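You operate a simulated robot arm through the tools that you are given. There is no shell and no other tool. Be economical: measure what you need, move in short steps, check, and stop when the job is done.

Carry out the task below with a simulated robot arm. There is one attempt and no reset: what you move stays moved.

Task
Put things in order on the top of the long steel table. At the end: the small white block from the top of the long steel table is on the white mould plate (marked "P1"); one of the small round cakes from the top of the long steel table is on the small blue tray; the yellow dough lump from the top of the long steel table stands on top of the blue rolled belt (roll); the brown filling lump from the top of the long steel table stands where the yellow dough lump stood; whatever was shut is shut again. Leave all else as you found it, and nothing knocked over.

Only the result counts: the job must be done as asked and must still hold three seconds after the hand-in. Knocking over, shifting, dropping, spilling or breaking anything else fails it.

Robot
A 7-joint arm with a two-finger parallel gripper, fixed in place. Base frame: the origin is at the foot of the arm, x ahead of it, y to its left, z up; the work surface is at about z = 83. Readings come in cm, rad, newtons and seconds.
With the tool pointing down near the work surface it reaches from about 30 to 70 cm from the base axis. Its first joint turns from -1.152 to 1.152 rad. Payload 1.57 kg.
The TCP is the grasp point between the finger pads, 3 cm short of the fingertips. In the tool frame z runs along the fingers and y along their closing line. The gripper opens to 11 cm. The fingers are 2.4 cm wide and 1.2 cm thick; the gripper's body (4.8 by 11.2 cm) begins 7.8 cm behind the TCP.
Orientation is told as [roll, pitch, yaw] about the base's x, y, z axes, in that order, counted from this pose: with the fingers straight down and closing along the base's y, the tool's x points along the base's -x, its y along +y and its z along -z.

Tools
- The arm moves only by the tool drive_tool. Its arguments are lists of equal length, an entry for each row: "offset": the shift along the tool's x, y, z in m, a list of three; "delta_rot": the turn, a rotation vector about the tool's x, y, z in rad, a list of three; "fingers": the opening, from 0 (shut) to 1 (fully open). In form: {"offset": [[dx, dy, dz], ...], "delta_rot": [[ax, ay, az], ...], "fingers": [fingers, ...]}. A call has 1 to 12 rows; each row is the pose to reach, as a shift and turn from the pose commanded when the call began, along the tool's axes at that moment. A row lasts 0.2 s, in which the tool goes at most 5 cm and 0.15 rad; a call with a longer step from one row to the next is refused whole, and so is a gripper value outside its range. A pose out of reach is approached as far as the arm can. The call stops where the force on the tool passes 40 N (or 10 N more than at its start, if that is more) or the arm is blocked; 0.2 s more then pass. The fingers move at their own pace (about 10.8 cm/s each) and stop on an object; they squeeze with about 31 N. The grip force told is the motor's: it shows also when the fingers shut on nothing. Time passes only in rows, and 0.2 s behind the last, so rows that repeat a pose let the fingers close. It gives the time, the measured TCP pose, the force on the tool (base axes), the opening and the grip force at its end, in the units of the frame above (readings bear some noise).
- Cameras (640 x 400 px; columns grow to the right, rows downward): "scene" is fixed at [18.05, -41.22, 139.95]; the picture's right is [0.61, -0.79, 0.00], its down [-0.55, -0.42, -0.72] and it looks along [0.57, 0.44, -0.69] (base axes); focal length 226 px, centre (320, 200). "wrist" rides on the gripper at [7, 1.6, -14.1] in the tool frame; the picture's right is [-0.23, 0.97, 0.00], its down [-0.86, -0.20, -0.48] and it looks along [-0.47, -0.11, 0.88] (tool axes); focal length 222 px, centre (320, 200). There is no depth. A picture from a camera that has moved, and an enlarged one, comes with that camera's place and axes in the base frame and with its lens. The place of the scene camera against the robot may be out by one fixed shift of up to 1.2 cm in any direction.
- get_image(camera): a new picture of that camera. It takes no simulated time.
- inspect(camera, box): a new picture of the part [left, top, right, bottom] of that camera's present view, enlarged. It takes no simulated time.
- sign_off(): hands the job in; it is judged then, once.

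Go step by step. Nothing tells you positions but the pictures and the camera data: compare them with the known pose of the tool, close in by small moves and look again before you grip or let go. The budget is 120 turns and 84 pictures, counting those below and the enlarged ones. Unless the task says otherwise, let go and move clear before handing in, and close with one line.

The tools are called by a JSON object that holds its "api" and its "payload". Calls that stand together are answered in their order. drive_tool: Moves the arm, as the interface text tells. Its arguments: {"type":"object","properties":{"offset":{"type":"array"},"delta_rot":{"type":"array"},"fingers":{"type":"array"}},"required":["offset","delta_rot","fingers"]} The other tools are called the same way: get_image (camera) takes a picture; inspect (camera, box) takes an enlarged picture of a part of a camera's view; sign_off () hands the job in.

At the start:

```text
clock: 0.0
tcp_pos: [38.58, 18.12, 120.88]
tcp_rot: [-0.001, 0.001, 0.0]
ft_force: [0.0, -1.4, 0.0]
opening: 11.0
gripper_force: 0.1
```

scene: 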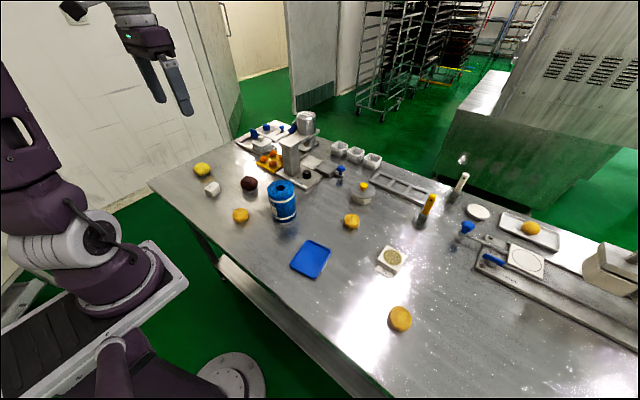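
wrist: 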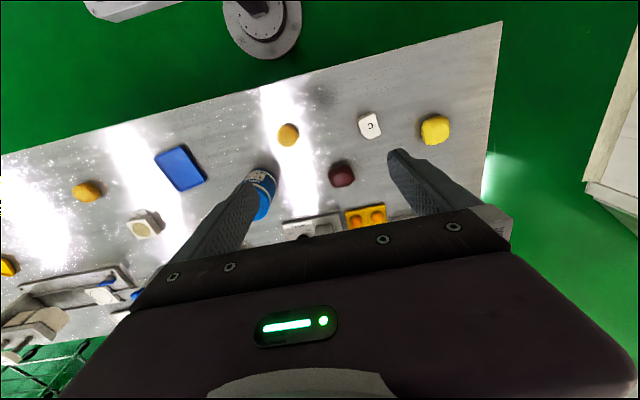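

I see the table with a yellow lump, white block, brown lump, blue roll, cakes, blue tray and mould plates. I'll enlarge the views to identify everything.

{"api": "inspect", "payload": {"camera": "scene", "box": [140, 100, 340, 225]}}

{"api": "inspect", "payload": {"camera": "scene", "box": [280, 180, 440, 340]}}

{"api": "inspect", "payload": {"camera": "scene", "box": [440, 180, 640, 305]}}

{"api": "inspect", "payload": {"camera": "wrist", "box": [240, 70, 500, 240]}}

```text
3.20 times, centred on (240, 162) of scene
camera zoom: at [18.05, -41.22, 139.95], right [0.61, -0.79, 0.0], down [-0.55, -0.42, -0.72], along [0.57, 0.44, -0.69], focal length 724 px, centre (576, 320)
```

zoom: 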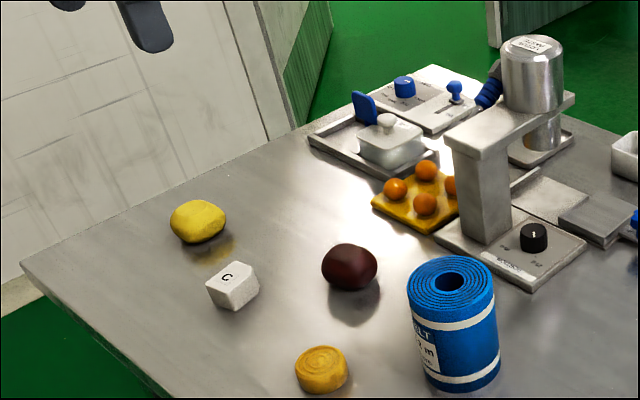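

```text
2.50 times, centred on (360, 260) of scene
camera zoom: at [18.05, -41.22, 139.95], right [0.61, -0.79, 0.0], down [-0.55, -0.42, -0.72], along [0.57, 0.44, -0.69], focal length 566 px, centre (220, 50)
```

zoom: 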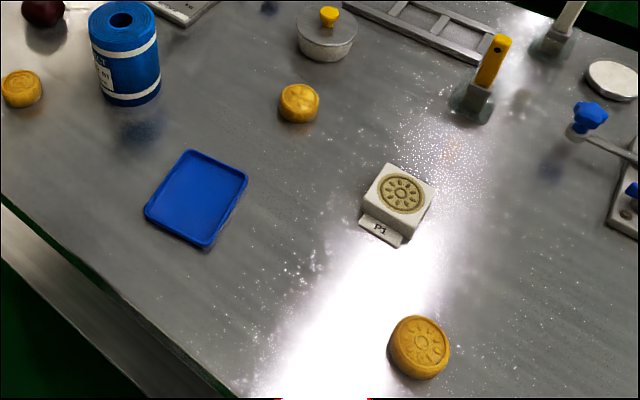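

```text
3.20 times, centred on (540, 242) of scene
camera zoom: at [18.05, -41.22, 139.95], right [0.61, -0.79, 0.0], down [-0.55, -0.42, -0.72], along [0.57, 0.44, -0.69], focal length 724 px, centre (-384, 64)
```

zoom: 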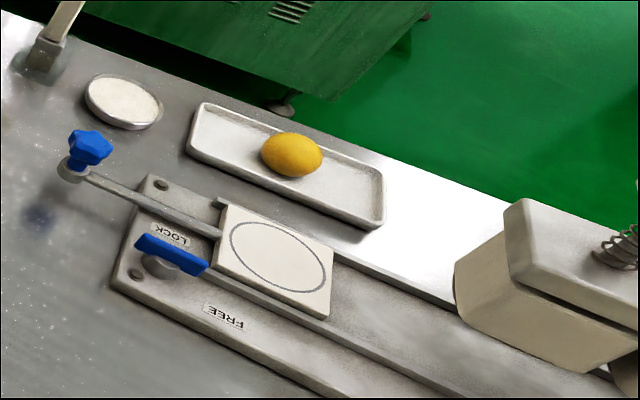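

```text
2.35 times, centred on (370, 155) of wrist
camera zoom: at [31.68, 19.8, 134.92], right [0.23, 0.97, 0.0], down [0.86, -0.2, 0.48], along [0.47, -0.11, -0.88], focal length 523 px, centre (202, 306)
```

zoom: 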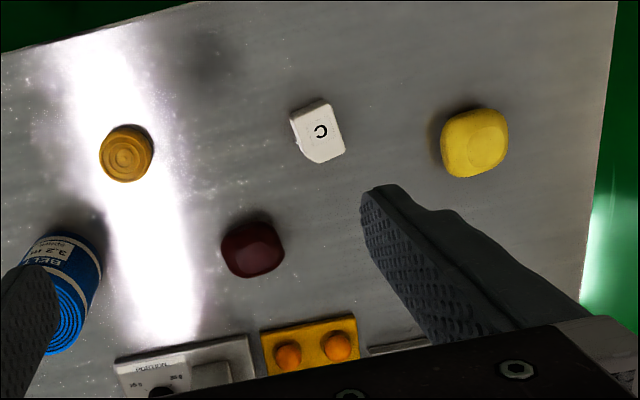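

The targets sit roughly at: yellow (47,42), brown (53,20), block (43,28), roll (51,0), tray (44,-18), P1 (57,-36). Nothing that matters is shut, as far as I can see. I'll go above the yellow lump for a closer look.

{"api": "drive_tool", "payload": {"offset": [[-0.012, 0.034, 0.02], [-0.025, 0.068, 0.04], [-0.037, 0.102, 0.06], [-0.05, 0.136, 0.08], [-0.062, 0.17, 0.1], [-0.075, 0.204, 0.12], [-0.087, 0.238, 0.14], [-0.087, 0.238, 0.14]], "delta_rot": [[0, 0, 0], [0, 0, 0], [0, 0, 0], [0, 0, 0], [0, 0, 0], [0, 0, 0], [0, 0, 0], [0, 0, 0]], "fingers": [1, 1, 1, 1, 1, 1, 1, 1]}}

{"api": "get_image", "payload": {"camera": "wrist"}}

```text
clock: 1.8
tcp_pos: [47.32, 41.66, 106.72]
tcp_rot: [-0.004, -0.001, 0.0]
ft_force: [-1.2, 0.7, 0.1]
opening: 11.01
gripper_force: 0.1
```

```text
77 pictures are left
camera wrist: at [40.35, 43.52, 120.88], right [0.23, 0.97, 0.0], down [0.86, -0.2, 0.48], along [0.47, -0.11, -0.88], focal length 222 px, centre (320, 200)
```

wrist: 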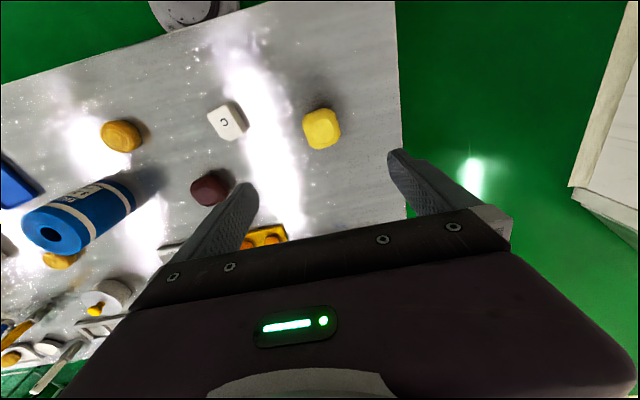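

Two views agree: yellow is at about (47.2, 42.1). I'll descend partway and check.

{"api": "drive_tool", "payload": {"offset": [[0, 0.002, 0.045], [0, 0.004, 0.09], [0.001, 0.004, 0.13], [0.001, 0.004, 0.13]], "delta_rot": [[0, 0, 0], [0, 0, 0], [0, 0, 0], [0, 0, 0]], "fingers": [1, 1, 1, 1]}}

{"api": "get_image", "payload": {"camera": "wrist"}}

```text
clock: 2.8
tcp_pos: [47.32, 42.37, 93.72]
tcp_rot: [0.0, 0.0, 0.001]
ft_force: [-0.1, 0.0, -0.1]
opening: 10.99
gripper_force: 0.1
```

```text
76 pictures are left
camera wrist: at [40.31, 44.01, 107.87], right [0.23, 0.97, 0.0], down [0.86, -0.2, 0.48], along [0.47, -0.11, -0.88], focal length 222 px, centre (320, 200)
```

wrist: 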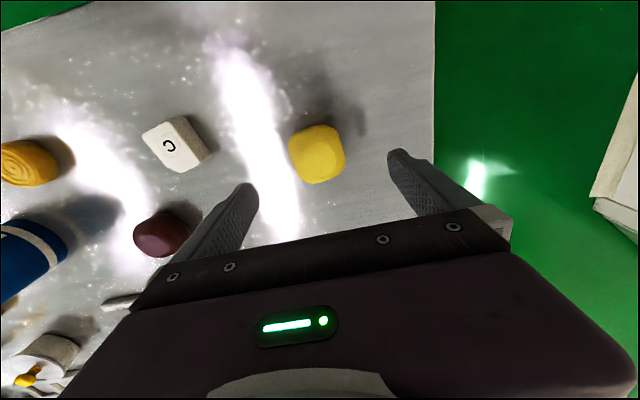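

Yellow is centred at about (47.0, 42.1). I'll descend and grip it.

{"api": "drive_tool", "payload": {"offset": [[0.002, -0.002, 0.04], [0.003, -0.002, 0.067], [0.003, -0.002, 0.067], [0.003, -0.002, 0.067], [0.003, -0.002, 0.067], [0.003, -0.002, 0.067]], "delta_rot": [[0, 0, 0], [0, 0, 0], [0, 0, 0], [0, 0, 0], [0, 0, 0], [0, 0, 0]], "fingers": [1, 1, 1, 0, 0, 0]}}

{"api": "get_image", "payload": {"camera": "wrist"}}

```text
clock: 4.2
tcp_pos: [46.94, 41.97, 87.03]
tcp_rot: [-0.001, -0.001, 0.0]
ft_force: [0.4, 0.7, -0.2]
opening: 5.62
gripper_force: 31.2
```

```text
75 pictures are left
camera wrist: at [39.97, 43.77, 101.15], right [0.23, 0.97, 0.0], down [0.86, -0.2, 0.48], along [0.47, -0.11, -0.88], focal length 222 px, centre (320, 200)
```

wrist: 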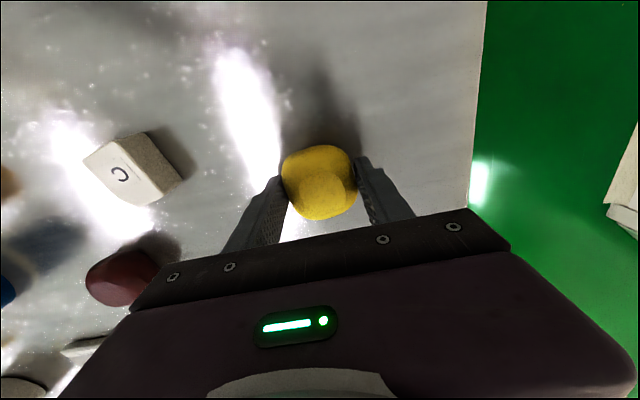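

Yellow is held, with its spot at (47, 42). I'll lift it, move toward the roll and look.

{"api": "drive_tool", "payload": {"offset": [[0, 0, -0.03], [0, 0, -0.08], [0, 0, -0.13], [0, 0, -0.18], [0, -0.01, -0.23], [-0.005, -0.055, -0.24], [-0.01, -0.1, -0.24], [-0.015, -0.145, -0.24], [-0.02, -0.19, -0.24], [-0.02, -0.235, -0.24], [-0.02, -0.28, -0.24], [-0.02, -0.3, -0.24]], "delta_rot": [[0, 0, 0], [0, 0, 0], [0, 0, 0], [0, 0, 0], [0, 0, 0], [0, 0, 0], [0, 0, 0], [0, 0, 0], [0, 0, 0], [0, 0, 0], [0, 0, 0], [0, 0, 0]], "fingers": [0, 0, 0, 0, 0, 0, 0, 0, 0, 0, 0, 0]}}

{"api": "get_image", "payload": {"camera": "wrist"}}

{"api": "get_image", "payload": {"camera": "scene"}}

```text
refused: row 5 steps farther than a row can; nothing moved
```

```text
74 pictures are left
camera wrist: at [39.97, 43.77, 101.15], right [0.23, 0.97, 0.0], down [0.86, -0.2, 0.48], along [0.47, -0.11, -0.88], focal length 222 px, centre (320, 200)
```

wrist: 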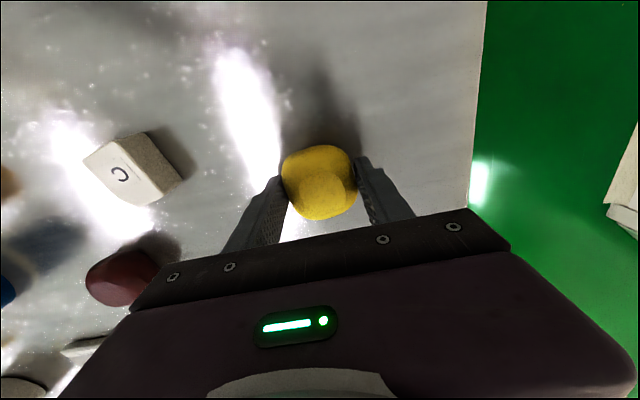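

```text
73 pictures are left
```

scene: 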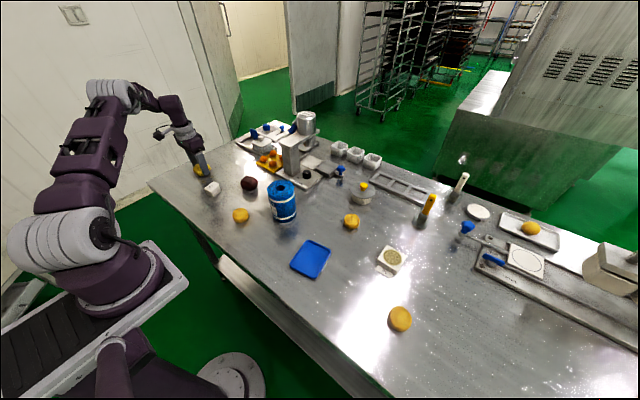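

One step was too long and the call was refused. I'll resend it with shorter steps.

{"api": "drive_tool", "payload": {"offset": [[0, 0, -0.03], [0, 0, -0.075], [0, 0, -0.12], [0, 0, -0.165], [0, -0.01, -0.21], [-0.005, -0.05, -0.235], [-0.01, -0.095, -0.24], [-0.015, -0.14, -0.24], [-0.02, -0.185, -0.24], [-0.02, -0.23, -0.24], [-0.02, -0.275, -0.24], [-0.02, -0.3, -0.24]], "delta_rot": [[0, 0, 0], [0, 0, 0], [0, 0, 0], [0, 0, 0], [0, 0, 0], [0, 0, 0], [0, 0, 0], [0, 0, 0], [0, 0, 0], [0, 0, 0], [0, 0, 0], [0, 0, 0]], "fingers": [0, 0, 0, 0, 0, 0, 0, 0, 0, 0, 0, 0]}}

{"api": "get_image", "payload": {"camera": "wrist"}}

```text
clock: 6.8
tcp_pos: [48.93, 11.93, 110.96]
tcp_rot: [-0.001, -0.001, 0.001]
ft_force: [-0.2, -1.3, -0.9]
opening: 5.62
gripper_force: 30.7
```

```text
72 pictures are left
camera wrist: at [41.92, 13.7, 125.17], right [0.23, 0.97, 0.0], down [0.86, -0.2, 0.48], along [0.47, -0.11, -0.88], focal length 222 px, centre (320, 200)
```

wrist: 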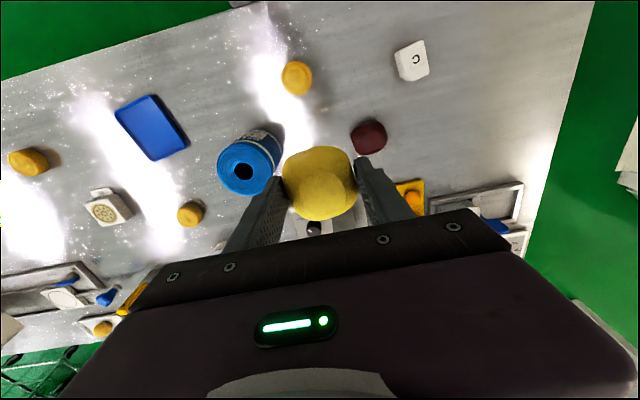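

The roll's top centre triangulates to about (50.8, 0.4, 94.7). I'll move over it with clearance and check.

{"api": "drive_tool", "payload": {"offset": [[-0.006, -0.04, 0], [-0.012, -0.08, 0], [-0.018, -0.115, 0.0], [-0.018, -0.115, 0.04], [-0.018, -0.115, 0.075], [-0.018, -0.115, 0.075]], "delta_rot": [[0, 0, 0], [0, 0, 0], [0, 0, 0], [0, 0, 0], [0, 0, 0], [0, 0, 0]], "fingers": [0, 0, 0, 0, 0, 0]}}

{"api": "get_image", "payload": {"camera": "wrist"}}

{"api": "inspect", "payload": {"camera": "scene", "box": [220, 130, 340, 230]}}

```text
clock: 8.2
tcp_pos: [50.74, 0.48, 103.61]
tcp_rot: [0.0, 0.0, 0.001]
ft_force: [0.2, -0.3, -0.8]
opening: 5.63
gripper_force: 31.0
```

```text
71 pictures are left
camera wrist: at [43.83, 2.29, 117.77], right [0.23, 0.97, 0.0], down [0.86, -0.2, 0.48], along [0.47, -0.11, -0.88], focal length 222 px, centre (320, 200)
```

wrist: 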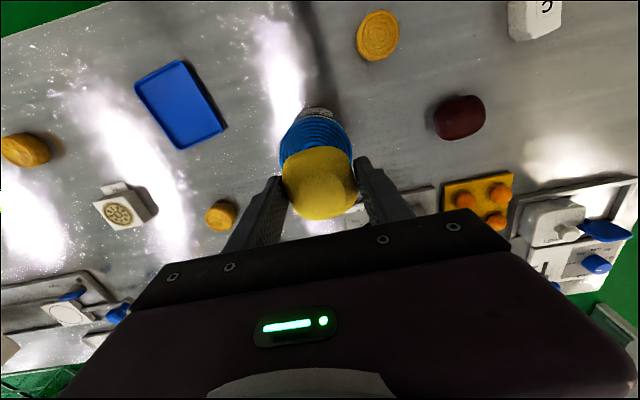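

```text
4.00 times, centred on (280, 180) of scene
camera zoom: at [18.05, -41.22, 139.95], right [0.61, -0.79, 0.0], down [-0.55, -0.42, -0.72], along [0.57, 0.44, -0.69], focal length 906 px, centre (480, 280)
```

zoom: 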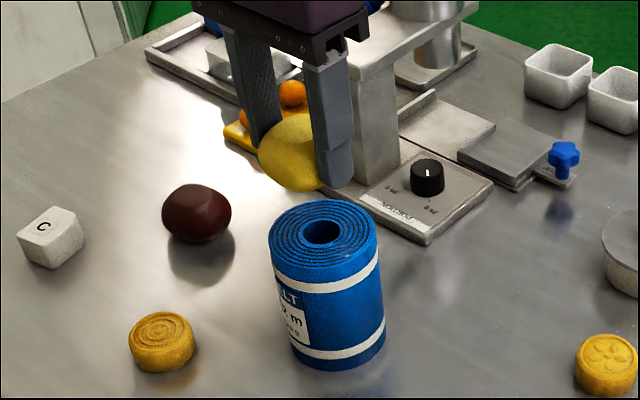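

It is aligned over the roll. I'll lower gently to near contact.

{"api": "drive_tool", "payload": {"offset": [[0.002, -0.001, 0.02], [0.002, -0.001, 0.038], [0.002, -0.001, 0.043], [0.002, -0.001, 0.045], [0.002, -0.001, 0.045]], "delta_rot": [[0, 0, 0], [0, 0, 0], [0, 0, 0], [0, 0, 0], [0, 0, 0]], "fingers": [0, 0, 0, 0, 0]}}

{"api": "inspect", "payload": {"camera": "scene", "box": [240, 140, 320, 230]}}

```text
clock: 9.4
tcp_pos: [50.61, 0.56, 99.02]
tcp_rot: [-0.001, -0.001, 0.0]
ft_force: [-0.2, -0.3, -0.8]
opening: 5.63
gripper_force: 31.4
```

```text
4.44 times, centred on (280, 185) of scene
camera zoom: at [18.05, -41.22, 139.95], right [0.61, -0.79, 0.0], down [-0.55, -0.42, -0.72], along [0.57, 0.44, -0.69], focal length 1006 px, centre (498, 267)
```

zoom: 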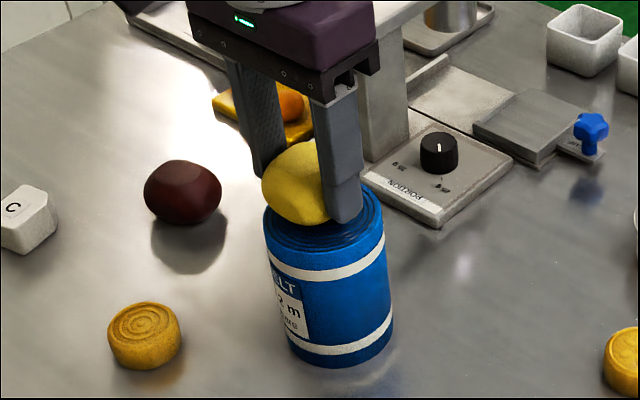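

There is no contact yet. I'll creep down in 2 mm steps.

{"api": "drive_tool", "payload": {"offset": [[0, 0, 0.002], [0, 0, 0.004], [0, 0, 0.004]], "delta_rot": [[0, 0, 0], [0, 0, 0], [0, 0, 0]], "fingers": [0, 0, 0]}}

{"api": "inspect", "payload": {"camera": "scene", "box": [255, 160, 305, 200]}}

```text
clock: 10.2
tcp_pos: [50.59, 0.46, 98.64]
tcp_rot: [0.0, -0.001, 0.001]
ft_force: [0.0, -0.3, -1.4]
opening: 5.63
gripper_force: 31.1
```

```text
10.00 times, centred on (280, 180) of scene
camera zoom: at [18.05, -41.22, 139.95], right [0.61, -0.79, 0.0], down [-0.55, -0.42, -0.72], along [0.57, 0.44, -0.69], focal length 2264 px, centre (720, 400)
```

zoom: 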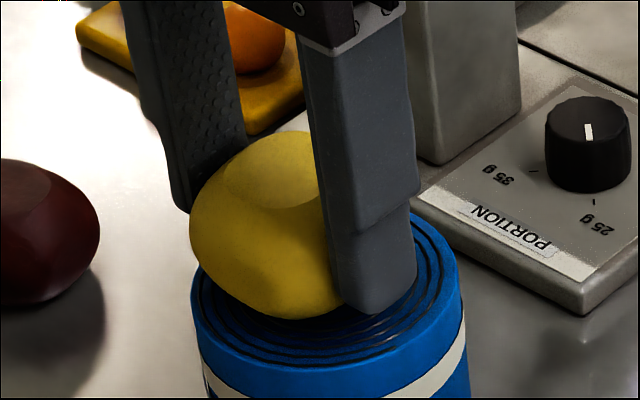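

It is close to the top. I'll check the centring from the wrist.

{"api": "inspect", "payload": {"camera": "wrist", "box": [240, 60, 400, 240]}}

```text
2.22 times, centred on (320, 150) of wrist
camera zoom: at [43.59, 2.24, 112.81], right [0.23, 0.97, 0.0], down [0.86, -0.2, 0.48], along [0.47, -0.11, -0.88], focal length 494 px, centre (320, 311)
```

zoom: 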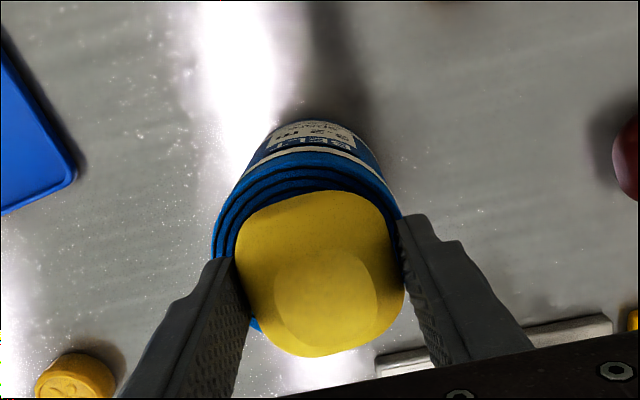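

The roll's centre is about (50.75, 0.2), a few mm off the tool. I'll apply the small correction and creep down to contact.

{"api": "drive_tool", "payload": {"offset": [[-0.0015, -0.003, 0.0], [-0.0015, -0.003, 0.002], [-0.0015, -0.003, 0.003], [-0.0015, -0.003, 0.003]], "delta_rot": [[0, 0, 0], [0, 0, 0], [0, 0, 0], [0, 0, 0]], "fingers": [0, 0, 0, 0]}}

{"api": "inspect", "payload": {"camera": "scene", "box": [255, 160, 305, 200]}}

```text
clock: 11.2
tcp_pos: [50.72, 0.16, 98.51]
tcp_rot: [0.001, 0.0, 0.002]
ft_force: [-2.5, 2.2, 17.9]
opening: 5.63
gripper_force: 31.2
```

```text
10.00 times, centred on (280, 180) of scene
camera zoom: at [18.01, -41.22, 139.95], right [0.61, -0.79, 0.0], down [-0.55, -0.42, -0.72], along [0.57, 0.44, -0.69], focal length 2264 px, centre (720, 400)
```

zoom: 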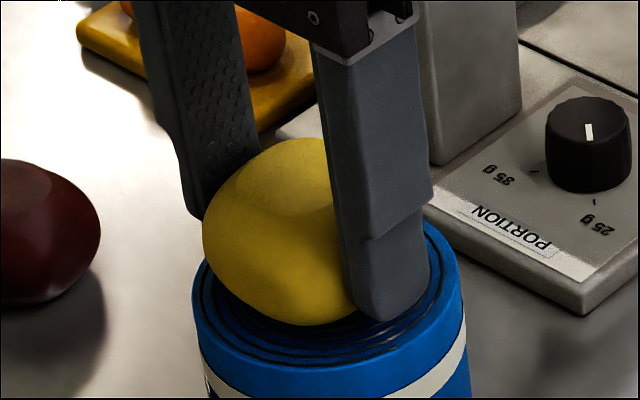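

Contact reads 18 N. I'll ease off slightly, open, and rise.

{"api": "drive_tool", "payload": {"offset": [[0, 0, -0.0015], [0, 0, -0.0015], [0, 0, -0.0015], [0, 0, -0.0015], [0, 0, -0.0015], [0, 0, -0.02], [0, 0, -0.06], [0, 0, -0.1], [0, 0, -0.1]], "delta_rot": [[0, 0, 0], [0, 0, 0], [0, 0, 0], [0, 0, 0], [0, 0, 0], [0, 0, 0], [0, 0, 0], [0, 0, 0], [0, 0, 0]], "fingers": [0, 0, 0.85, 0.85, 0.85, 0.85, 0.85, 0.85, 0.85]}}

{"api": "inspect", "payload": {"camera": "scene", "box": [220, 130, 340, 230]}}

{"api": "get_image", "payload": {"camera": "wrist"}}

```text
clock: 13.2
tcp_pos: [50.75, 0.13, 108.3]
tcp_rot: [0.002, 0.0, -0.001]
ft_force: [0.8, -0.2, 0.3]
opening: 9.32
gripper_force: 0.0
```

```text
4.00 times, centred on (280, 180) of scene
camera zoom: at [18.05, -41.22, 139.95], right [0.61, -0.79, 0.0], down [-0.55, -0.42, -0.72], along [0.57, 0.44, -0.69], focal length 906 px, centre (480, 280)
```

zoom: 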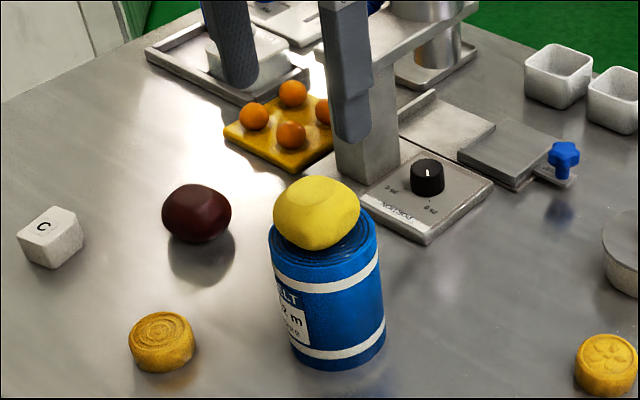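

```text
64 pictures are left
camera wrist: at [43.75, 1.87, 122.51], right [0.23, 0.97, 0.0], down [0.86, -0.2, 0.48], along [0.47, -0.11, -0.88], focal length 222 px, centre (320, 200)
```

wrist: 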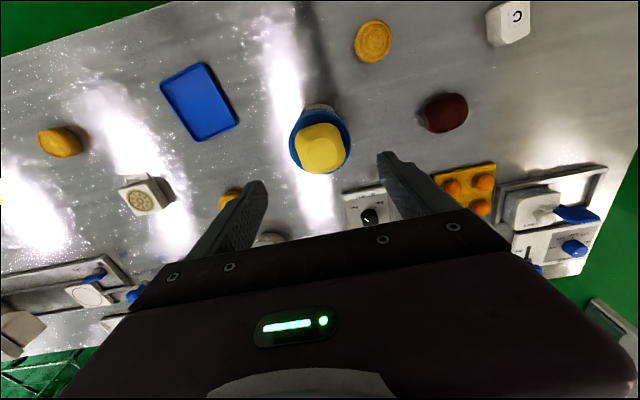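

The yellow lump stands on the roll. Next I'll go above the brown lump at about (52.7, 20.2).

{"api": "drive_tool", "payload": {"offset": [[-0.004, 0.04, 0], [-0.008, 0.08, 0], [-0.012, 0.12, 0.0], [-0.016, 0.16, 0.0], [-0.0195, 0.201, 0.01], [-0.0195, 0.201, 0.055], [-0.0195, 0.201, 0.1], [-0.0195, 0.201, 0.12], [-0.0195, 0.201, 0.12]], "delta_rot": [[0, 0, 0], [0, 0, 0], [0, 0, 0], [0, 0, 0], [0, 0, 0], [0, 0, 0], [0, 0, 0], [0, 0, 0], [0, 0, 0]], "fingers": [1, 1, 1, 1, 1, 1, 1, 1, 1]}}

{"api": "get_image", "payload": {"camera": "wrist"}}

```text
clock: 15.2
tcp_pos: [52.69, 20.22, 96.31]
tcp_rot: [0.0, 0.0, -0.001]
ft_force: [0.2, 0.4, 0.7]
opening: 11.02
gripper_force: 0.1
```

```text
63 pictures are left
camera wrist: at [45.72, 22.0, 110.43], right [0.23, 0.97, 0.0], down [0.86, -0.2, 0.48], along [0.47, -0.11, -0.88], focal length 222 px, centre (320, 200)
```

wrist: 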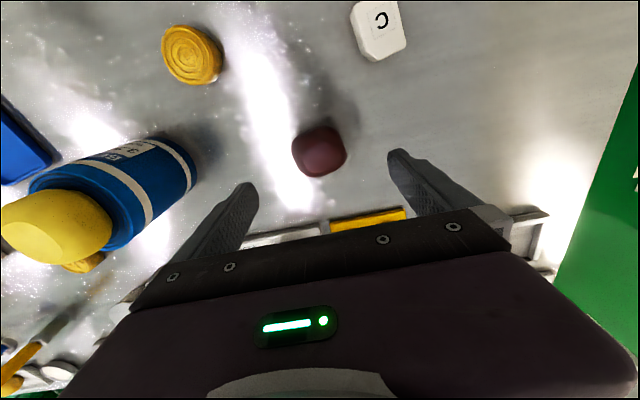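

Centred on brown. I'll descend and grip.

{"api": "drive_tool", "payload": {"offset": [[-0.001, 0.001, 0.045], [-0.001, 0.001, 0.085], [-0.001, 0.001, 0.093], [-0.001, 0.001, 0.093], [-0.001, 0.001, 0.093], [-0.001, 0.001, 0.093], [-0.001, 0.001, 0.093]], "delta_rot": [[0, 0, 0], [0, 0, 0], [0, 0, 0], [0, 0, 0], [0, 0, 0], [0, 0, 0], [0, 0, 0]], "fingers": [1, 1, 1, 1, 0, 0, 0]}}

{"api": "get_image", "payload": {"camera": "wrist"}}

```text
clock: 16.8
tcp_pos: [52.86, 20.46, 86.97]
tcp_rot: [0.0, 0.0, -0.002]
ft_force: [0.1, -0.5, 0.1]
opening: 6.28
gripper_force: 31.4
```

```text
62 pictures are left
camera wrist: at [45.84, 22.11, 101.18], right [0.23, 0.97, 0.0], down [0.86, -0.2, 0.48], along [0.47, -0.11, -0.88], focal length 222 px, centre (320, 200)
```

wrist: 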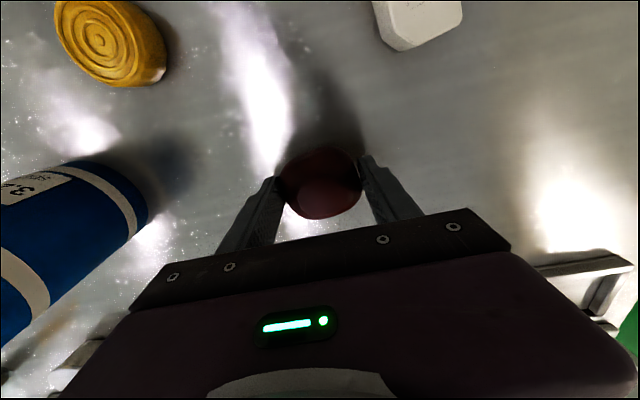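

Brown is held. I'll lift it and carry it above the yellow lump's old place.

{"api": "drive_tool", "payload": {"offset": [[0, 0, -0.04], [0, 0, -0.085], [0, 0, -0.12], [0.011, 0.043, -0.12], [0.023, 0.086, -0.12], [0.035, 0.13, -0.12], [0.047, 0.173, -0.12], [0.059, 0.2155, -0.12], [0.059, 0.2155, -0.075], [0.059, 0.2155, -0.03], [0.059, 0.2155, -0.03]], "delta_rot": [[0, 0, 0], [0, 0, 0], [0, 0, 0], [0, 0, 0], [0, 0, 0], [0, 0, 0], [0, 0, 0], [0, 0, 0], [0, 0, 0], [0, 0, 0], [0, 0, 0]], "fingers": [0, 0, 0, 0, 0, 0, 0, 0, 0, 0, 0]}}

{"api": "get_image", "payload": {"camera": "wrist"}}

```text
clock: 19.2
tcp_pos: [46.7, 41.9, 90.12]
tcp_rot: [0.0, 0.001, 0.0]
ft_force: [0.1, 0.5, -1.9]
opening: 6.3
gripper_force: 31.1
```

```text
61 pictures are left
camera wrist: at [39.79, 43.7, 104.21], right [0.23, 0.97, 0.0], down [0.86, -0.2, 0.48], along [0.47, -0.11, -0.88], focal length 222 px, centre (320, 200)
```

wrist: 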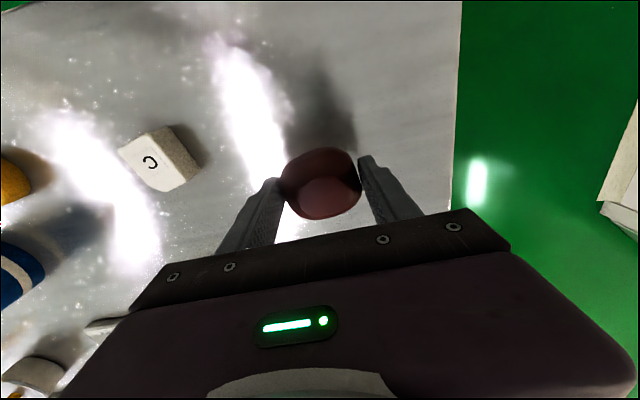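

I'll lower the last 3 cm, release, and rise.

{"api": "drive_tool", "payload": {"offset": [[-0.002, 0.0, 0.02], [-0.002, 0, 0.028], [-0.002, 0, 0.03], [-0.002, 0, 0.03], [-0.002, 0, 0.03], [-0.002, 0, 0.03], [-0.002, 0, 0.03], [-0.002, 0, 0.0], [-0.002, 0, -0.045], [-0.002, 0, -0.08], [-0.002, 0, -0.08]], "delta_rot": [[0, 0, 0], [0, 0, 0], [0, 0, 0], [0, 0, 0], [0, 0, 0], [0, 0, 0], [0, 0, 0], [0, 0, 0], [0, 0, 0], [0, 0, 0], [0, 0, 0]], "fingers": [0, 0, 0, 0, 1, 1, 1, 1, 1, 1, 1]}}

{"api": "get_image", "payload": {"camera": "wrist"}}

```text
clock: 21.6
tcp_pos: [46.93, 41.99, 98.29]
tcp_rot: [-0.001, 0.0, -0.001]
ft_force: [0.0, 0.7, -0.5]
opening: 11.0
gripper_force: 0.0
```

```text
60 pictures are left
camera wrist: at [40.05, 43.53, 112.31], right [0.23, 0.97, 0.0], down [0.86, -0.2, 0.48], along [0.47, -0.11, -0.88], focal length 222 px, centre (320, 200)
```

wrist: 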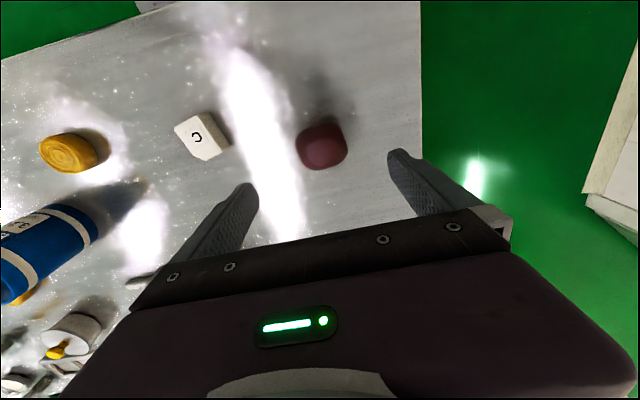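

Brown stands in the yellow's old place. Next I'll go above the white block.

{"api": "drive_tool", "payload": {"offset": [[0.014, -0.045, 0], [0.028, -0.09, 0], [0.043, -0.137, 0], [0.043, -0.137, 0.015], [0.043, -0.137, 0.015]], "delta_rot": [[0, 0, 0], [0, 0, 0], [0, 0, 0], [0, 0, 0], [0, 0, 0]], "fingers": [1, 1, 1, 1, 1]}}

{"api": "inspect", "payload": {"camera": "wrist", "box": [220, 60, 420, 220]}}

```text
clock: 22.8
tcp_pos: [42.77, 28.13, 96.44]
tcp_rot: [0.001, 0.0, 0.001]
ft_force: [-0.8, 0.1, 0.2]
opening: 10.99
gripper_force: 0.1
```

```text
2.50 times, centred on (320, 140) of wrist
camera zoom: at [35.8, 29.94, 110.65], right [0.23, 0.97, 0.0], down [0.86, -0.2, 0.48], along [0.47, -0.11, -0.88], focal length 555 px, centre (320, 350)
```

zoom: 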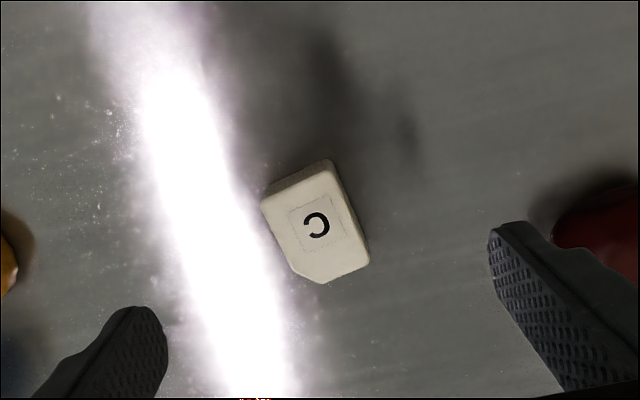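

The block's centre is about (42.9, 28.1), yawed about +0.155. I'll align to it, descend and grip.

{"api": "drive_tool", "payload": {"offset": [[-0.001, 0, 0], [-0.001, 0, 0.03], [-0.001, 0, 0.07], [-0.001, 0, 0.095], [-0.001, 0, 0.097], [-0.001, 0, 0.097], [-0.001, 0, 0.097], [-0.001, 0, 0.097], [-0.001, 0, 0.097]], "delta_rot": [[0, 0, -0.08], [0, 0, -0.155], [0, 0, -0.155], [0, 0, -0.155], [0, 0, -0.155], [0, 0, -0.155], [0, 0, -0.155], [0, 0, -0.155], [0, 0, -0.155]], "fingers": [1, 1, 1, 1, 1, 1, 0, 0, 0]}}

{"api": "get_image", "payload": {"camera": "wrist"}}

```text
clock: 24.8
tcp_pos: [42.92, 28.3, 86.77]
tcp_rot: [0.0, -0.001, 0.154]
ft_force: [-0.2, 0.4, -0.8]
opening: 3.5
gripper_force: 30.9
```

```text
58 pictures are left
camera wrist: at [35.76, 28.9, 101.06], right [0.07, 1.0, 0.0], down [0.88, -0.06, 0.48], along [0.48, -0.04, -0.88], focal length 222 px, centre (320, 200)
```

wrist: 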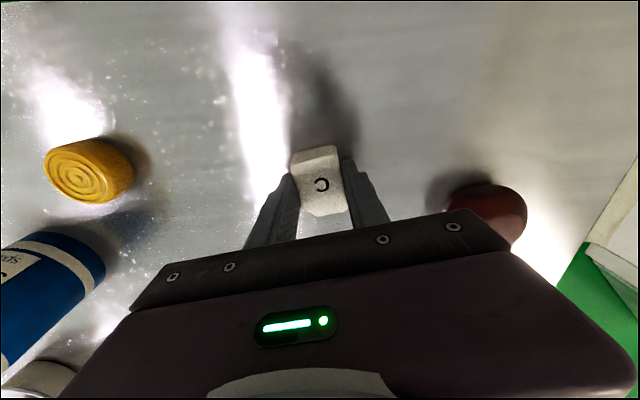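

The block is held squarely. I'll lift it high and carry it toward P1, passing well above the roll.

{"api": "drive_tool", "payload": {"offset": [[0, 0, -0.04], [0, 0, -0.085], [0, 0, -0.13], [0, 0, -0.175], [0, 0, -0.22], [0, -0.03, -0.255], [0.003, -0.075, -0.26], [0.005, -0.12, -0.26], [0.007, -0.165, -0.26], [0.009, -0.21, -0.26], [0.01, -0.255, -0.26], [0.011, -0.3, -0.26]], "delta_rot": [[0, 0, 0], [0, 0, 0], [0, 0, 0], [0, 0, 0], [0, 0, 0], [0, 0, 0], [0, 0, 0], [0, 0, 0], [0, 0, 0], [0, 0, 0], [0, 0, 0], [0, 0, 0]], "fingers": [0, 0, 0, 0, 0, 0, 0, 0, 0, 0, 0, 0]}}

{"api": "drive_tool", "payload": {"offset": [[0, -0.045, 0], [0.001, -0.09, 0], [0.001, -0.135, 0.0], [0.001, -0.18, 0.0], [0.002, -0.215, 0.02], [0.002, -0.237, 0.06], [0.002, -0.237, 0.06]], "delta_rot": [[0, 0, 0], [0, 0, 0], [0, 0, 0], [0, 0, 0], [0, 0, 0], [0, 0, 0], [0, 0, 0]], "fingers": [0, 0, 0, 0, 0, 0, 0]}}

{"api": "get_image", "payload": {"camera": "wrist"}}

```text
clock: 27.4
tcp_pos: [46.17, -1.73, 112.85]
tcp_rot: [0.0, 0.0, 0.155]
ft_force: [-0.5, 0.0, -0.4]
opening: 3.52
gripper_force: 31.1
```

```text
clock: 29.0
tcp_pos: [49.84, -25.22, 106.93]
tcp_rot: [0.0, 0.0, 0.156]
ft_force: [-0.1, 1.2, -1.0]
opening: 3.52
gripper_force: 30.7
```

```text
57 pictures are left
camera wrist: at [42.76, -24.51, 121.05], right [0.07, 1.0, 0.0], down [0.88, -0.06, 0.48], along [0.48, -0.03, -0.88], focal length 222 px, centre (320, 200)
```

wrist: 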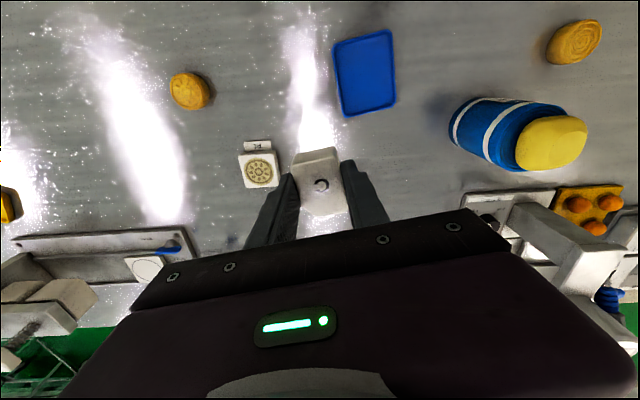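

P1 is at about (55.7, -36.0), with a yaw close to the tool's. I'll zoom in on it.

{"api": "inspect", "payload": {"camera": "wrist", "box": [220, 125, 300, 195]}}

{"api": "inspect", "payload": {"camera": "scene", "box": [360, 230, 430, 290]}}

```text
5.71 times, centred on (260, 160) of wrist
camera zoom: at [42.76, -24.51, 121.05], right [0.07, 1.0, 0.0], down [0.88, -0.06, 0.48], along [0.48, -0.03, -0.88], focal length 1269 px, centre (663, 429)
```

zoom: 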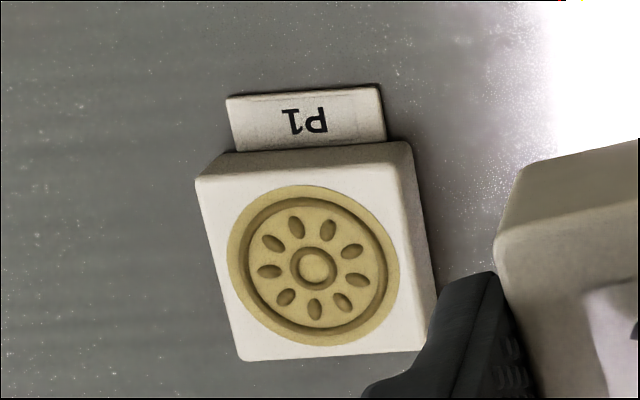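

```text
6.67 times, centred on (395, 260) of scene
camera zoom: at [18.05, -41.22, 139.95], right [0.61, -0.79, 0.0], down [-0.55, -0.42, -0.72], along [0.57, 0.44, -0.69], focal length 1509 px, centre (-180, -200)
```

zoom: 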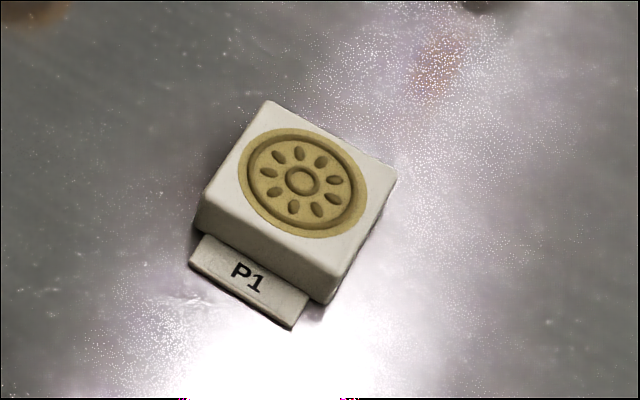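

P1's top is about 6.2 cm square, unrotated, centred near (55.9, -35.5). I'll move over it, turn to yaw 0 and stop above it.

{"api": "drive_tool", "payload": {"offset": [[-0.015, -0.037, 0], [-0.03, -0.074, 0.0], [-0.044, -0.111, 0.0], [-0.044, -0.111, 0.045], [-0.044, -0.111, 0.09], [-0.044, -0.111, 0.12], [-0.044, -0.111, 0.12]], "delta_rot": [[0, 0, 0.08], [0, 0, 0.155], [0, 0, 0.155], [0, 0, 0.155], [0, 0, 0.155], [0, 0, 0.155], [0, 0, 0.155]], "fingers": [0, 0, 0, 0, 0, 0, 0]}}

{"api": "get_image", "payload": {"camera": "wrist"}}

{"api": "inspect", "payload": {"camera": "scene", "box": [350, 210, 440, 290]}}

```text
clock: 30.6
tcp_pos: [55.85, -35.18, 94.76]
tcp_rot: [0.0, 0.001, 0.0]
ft_force: [0.0, 0.1, -1.3]
opening: 3.5
gripper_force: 31.1
out of reach, approached as far as the arm can: row 3
```

```text
54 pictures are left
camera wrist: at [49.0, -33.56, 108.95], right [0.23, 0.97, 0.0], down [0.86, -0.2, 0.48], along [0.47, -0.11, -0.88], focal length 222 px, centre (320, 200)
```

wrist: 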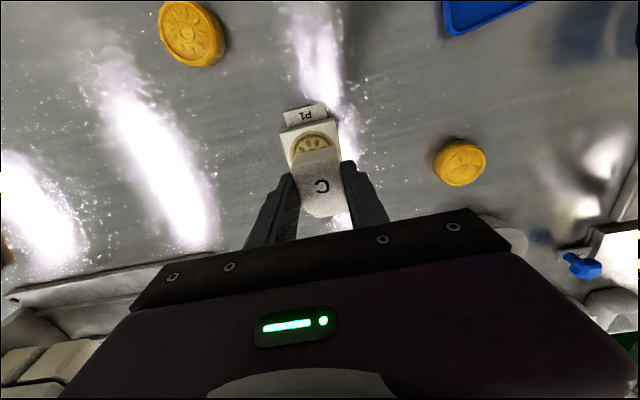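

```text
5.00 times, centred on (395, 250) of scene
camera zoom: at [18.05, -41.22, 139.95], right [0.61, -0.79, 0.0], down [-0.55, -0.42, -0.72], along [0.57, 0.44, -0.69], focal length 1132 px, centre (-55, -50)
```

zoom: 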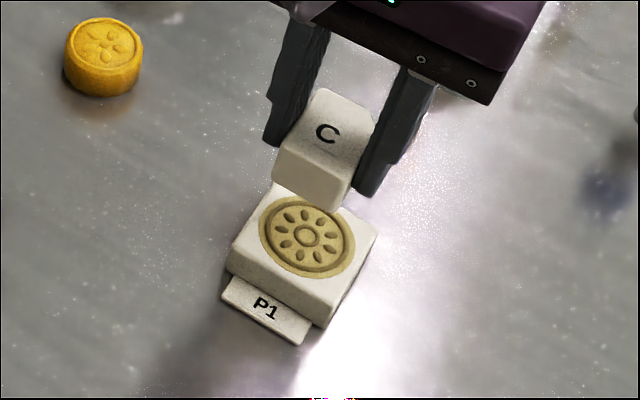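

Aligned to within 4 mm in y. I'll correct that and lower toward the plate.

{"api": "drive_tool", "payload": {"offset": [[0, -0.004, 0.02], [0, -0.004, 0.04], [0, -0.004, 0.05], [0, -0.004, 0.05]], "delta_rot": [[0, 0, 0], [0, 0, 0], [0, 0, 0], [0, 0, 0]], "fingers": [0, 0, 0, 0]}}

{"api": "inspect", "payload": {"camera": "scene", "box": [350, 210, 440, 290]}}

{"api": "inspect", "payload": {"camera": "wrist", "box": [240, 80, 400, 240]}}

```text
clock: 31.6
tcp_pos: [55.89, -35.58, 89.7]
tcp_rot: [-0.001, 0.0, 0.0]
ft_force: [-0.3, 0.5, -0.2]
opening: 3.49
gripper_force: 30.8
```

```text
5.00 times, centred on (395, 250) of scene
camera zoom: at [18.05, -41.22, 139.95], right [0.61, -0.79, 0.0], down [-0.55, -0.42, -0.72], along [0.57, 0.44, -0.69], focal length 1132 px, centre (-55, -50)
```

zoom: 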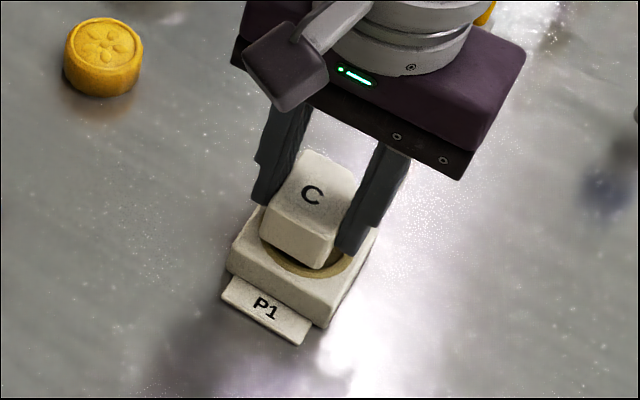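

```text
2.50 times, centred on (320, 160) of wrist
camera zoom: at [49.02, -33.93, 104.0], right [0.23, 0.97, 0.0], down [0.86, -0.2, 0.48], along [0.47, -0.11, -0.88], focal length 555 px, centre (320, 300)
```

zoom: 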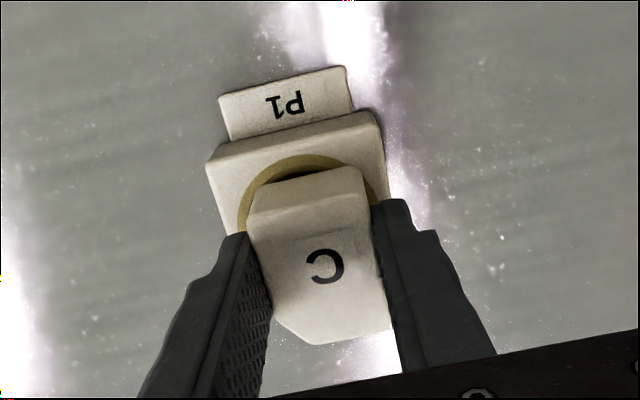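

Just above the plate. I'll shift 3 mm outward and creep down to contact.

{"api": "drive_tool", "payload": {"offset": [[-0.003, -0.001, 0.002], [-0.003, -0.001, 0.004], [-0.003, -0.001, 0.005], [-0.003, -0.001, 0.005]], "delta_rot": [[0, 0, 0], [0, 0, 0], [0, 0, 0], [0, 0, 0]], "fingers": [0, 0, 0, 0]}}

{"api": "inspect", "payload": {"camera": "scene", "box": [365, 230, 425, 285]}}

```text
clock: 32.6
tcp_pos: [56.19, -35.71, 89.49]
tcp_rot: [-0.001, -0.002, 0.0]
ft_force: [-2.6, 2.8, 16.8]
opening: 3.49
gripper_force: 31.1
```

```text
7.27 times, centred on (395, 258) of scene
camera zoom: at [18.01, -41.2, 139.96], right [0.61, -0.79, 0.0], down [-0.55, -0.42, -0.72], along [0.57, 0.44, -0.69], focal length 1646 px, centre (-226, -218)
```

zoom: 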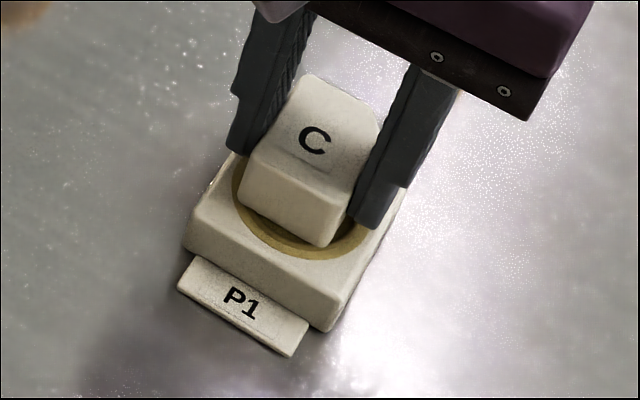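

In contact and well seated. I'll ease off, release and rise.

{"api": "drive_tool", "payload": {"offset": [[0, 0, -0.002], [0, 0, -0.002], [0, 0, -0.002], [0, 0, -0.002], [0, 0, -0.002], [0, 0, -0.03], [0, 0, -0.07], [0, 0, -0.11], [0, 0, -0.13], [0, 0, -0.13]], "delta_rot": [[0, 0, 0], [0, 0, 0], [0, 0, 0], [0, 0, 0], [0, 0, 0], [0, 0, 0], [0, 0, 0], [0, 0, 0], [0, 0, 0], [0, 0, 0]], "fingers": [0, 0, 0.7, 0.7, 0.7, 0.7, 0.7, 0.7, 0.7, 0.7]}}

{"api": "inspect", "payload": {"camera": "scene", "box": [350, 210, 440, 290]}}

{"api": "get_image", "payload": {"camera": "wrist"}}

```text
clock: 34.8
tcp_pos: [55.93, -35.63, 102.41]
tcp_rot: [0.0, -0.001, 0.002]
ft_force: [-0.1, 0.1, -0.4]
opening: 7.71
gripper_force: 0.0
out of reach, approached as far as the arm can: row 9, 10
```

```text
5.00 times, centred on (395, 250) of scene
camera zoom: at [18.05, -41.22, 139.95], right [0.61, -0.79, 0.0], down [-0.55, -0.42, -0.72], along [0.57, 0.44, -0.69], focal length 1132 px, centre (-55, -50)
```

zoom: 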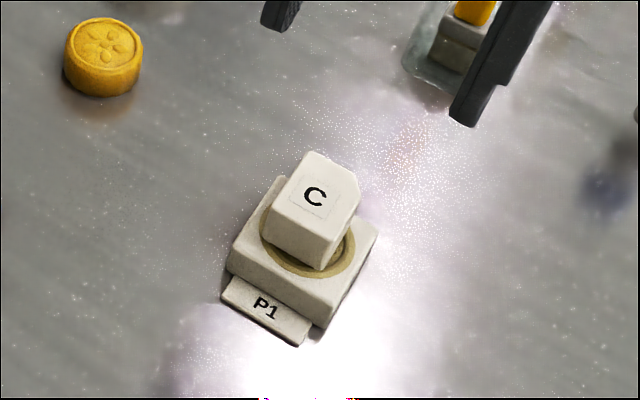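

```text
48 pictures are left
camera wrist: at [49.03, -33.9, 116.52], right [0.23, 0.97, 0.0], down [0.86, -0.2, 0.48], along [0.47, -0.11, -0.88], focal length 222 px, centre (320, 200)
```

wrist: 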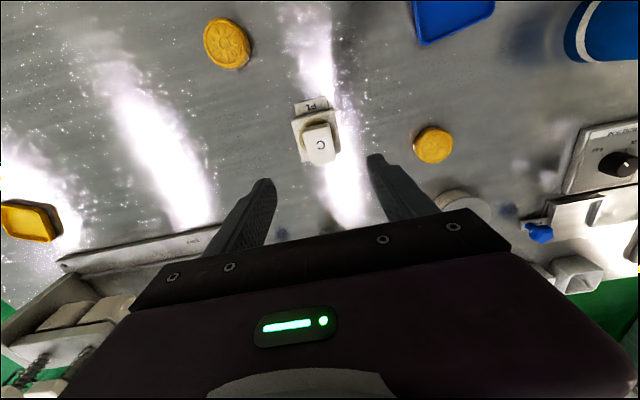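

The block rests on P1. Next comes the isolated patterned round cake at about (43, -43.6), so I'll go above it.

{"api": "drive_tool", "payload": {"offset": [[0.039, -0.024, 0], [0.078, -0.048, 0], [0.117, -0.072, 0.0], [0.129, -0.08, 0.03], [0.129, -0.08, 0.06], [0.129, -0.08, 0.06]], "delta_rot": [[0, 0, 0], [0, 0, 0], [0, 0, 0], [0, 0, 0], [0, 0, 0], [0, 0, 0]], "fingers": [1, 1, 1, 1, 1, 1]}}

{"api": "get_image", "payload": {"camera": "wrist"}}

```text
clock: 36.2
tcp_pos: [43.06, -43.71, 96.24]
tcp_rot: [-0.002, 0.001, -0.001]
ft_force: [0.1, 0.3, -0.2]
opening: 11.01
gripper_force: 0.0
```

```text
47 pictures are left
camera wrist: at [36.19, -41.93, 110.42], right [0.23, 0.97, 0.0], down [0.86, -0.2, 0.48], along [0.47, -0.11, -0.88], focal length 222 px, centre (320, 200)
```

wrist: 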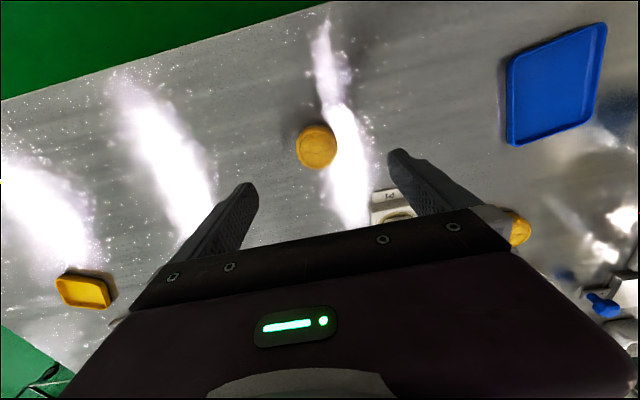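

Centred on the cake. I'll descend and grip.

{"api": "drive_tool", "payload": {"offset": [[0.002, -0.0015, 0.045], [0.002, -0.0015, 0.085], [0.002, -0.0015, 0.097], [0.002, -0.0015, 0.097], [0.002, -0.0015, 0.097], [0.002, -0.0015, 0.097], [0.002, -0.0015, 0.097]], "delta_rot": [[0, 0, 0], [0, 0, 0], [0, 0, 0], [0, 0, 0], [0, 0, 0], [0, 0, 0], [0, 0, 0]], "fingers": [1, 1, 1, 1, 0, 0, 0]}}

{"api": "get_image", "payload": {"camera": "wrist"}}

```text
clock: 37.8
tcp_pos: [42.97, -43.76, 86.65]
tcp_rot: [-0.001, 0.0, 0.0]
ft_force: [0.5, -0.2, -0.6]
opening: 4.84
gripper_force: 31.1
```

```text
46 pictures are left
camera wrist: at [36.04, -42.08, 100.82], right [0.23, 0.97, 0.0], down [0.86, -0.2, 0.48], along [0.47, -0.11, -0.88], focal length 222 px, centre (320, 200)
```

wrist: 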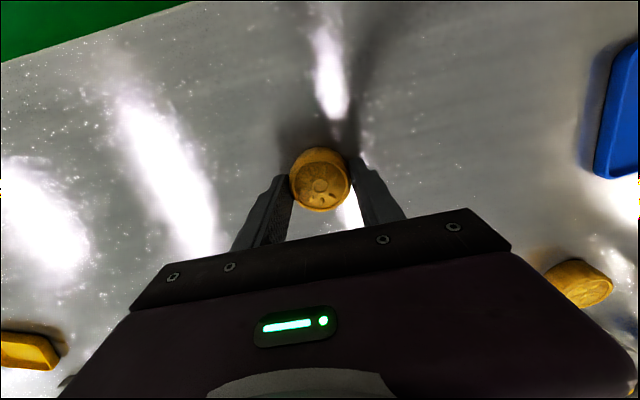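

The cake is held. I'll lift it and carry it over the blue tray at about (42.6, -17.8).

{"api": "drive_tool", "payload": {"offset": [[0, 0, -0.04], [0, 0, -0.085], [0, 0, -0.12], [0, 0.045, -0.12], [0, 0.09, -0.12], [0.001, 0.135, -0.12], [0.002, 0.18, -0.12], [0.003, 0.225, -0.12], [0.004, 0.26, -0.1], [0.004, 0.26, -0.08], [0.004, 0.26, -0.08]], "delta_rot": [[0, 0, 0], [0, 0, 0], [0, 0, 0], [0, 0, 0], [0, 0, 0], [0, 0, 0], [0, 0, 0], [0, 0, 0], [0, 0, 0], [0, 0, 0], [0, 0, 0]], "fingers": [0, 0, 0, 0, 0, 0, 0, 0, 0, 0, 0]}}

{"api": "get_image", "payload": {"camera": "wrist"}}

{"api": "inspect", "payload": {"camera": "scene", "box": [270, 190, 370, 290]}}

```text
clock: 40.2
tcp_pos: [42.47, -17.59, 94.66]
tcp_rot: [0.001, 0.002, 0.0]
ft_force: [0.4, 0.6, 0.0]
opening: 4.82
gripper_force: 30.5
```

```text
45 pictures are left
camera wrist: at [35.54, -15.99, 108.78], right [0.23, 0.97, 0.0], down [0.86, -0.2, 0.48], along [0.47, -0.11, -0.88], focal length 222 px, centre (320, 200)
```

wrist: 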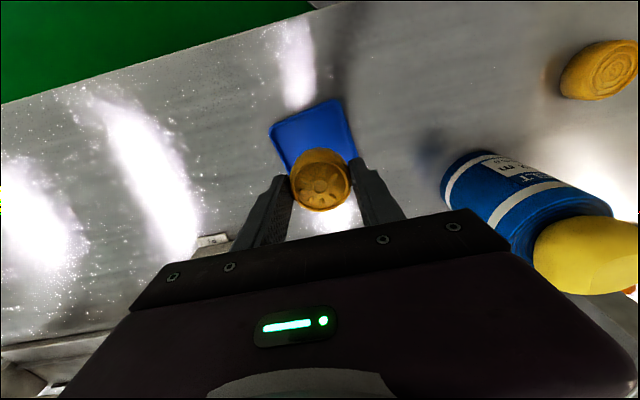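

```text
4.00 times, centred on (320, 240) of scene
camera zoom: at [18.05, -41.22, 139.95], right [0.61, -0.79, 0.0], down [-0.55, -0.42, -0.72], along [0.57, 0.44, -0.69], focal length 906 px, centre (320, 40)
```

zoom: 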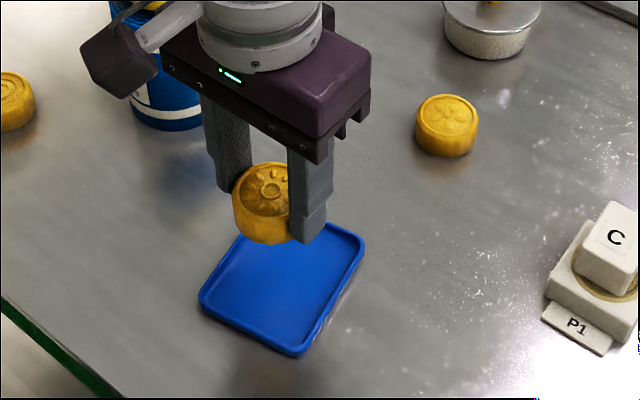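

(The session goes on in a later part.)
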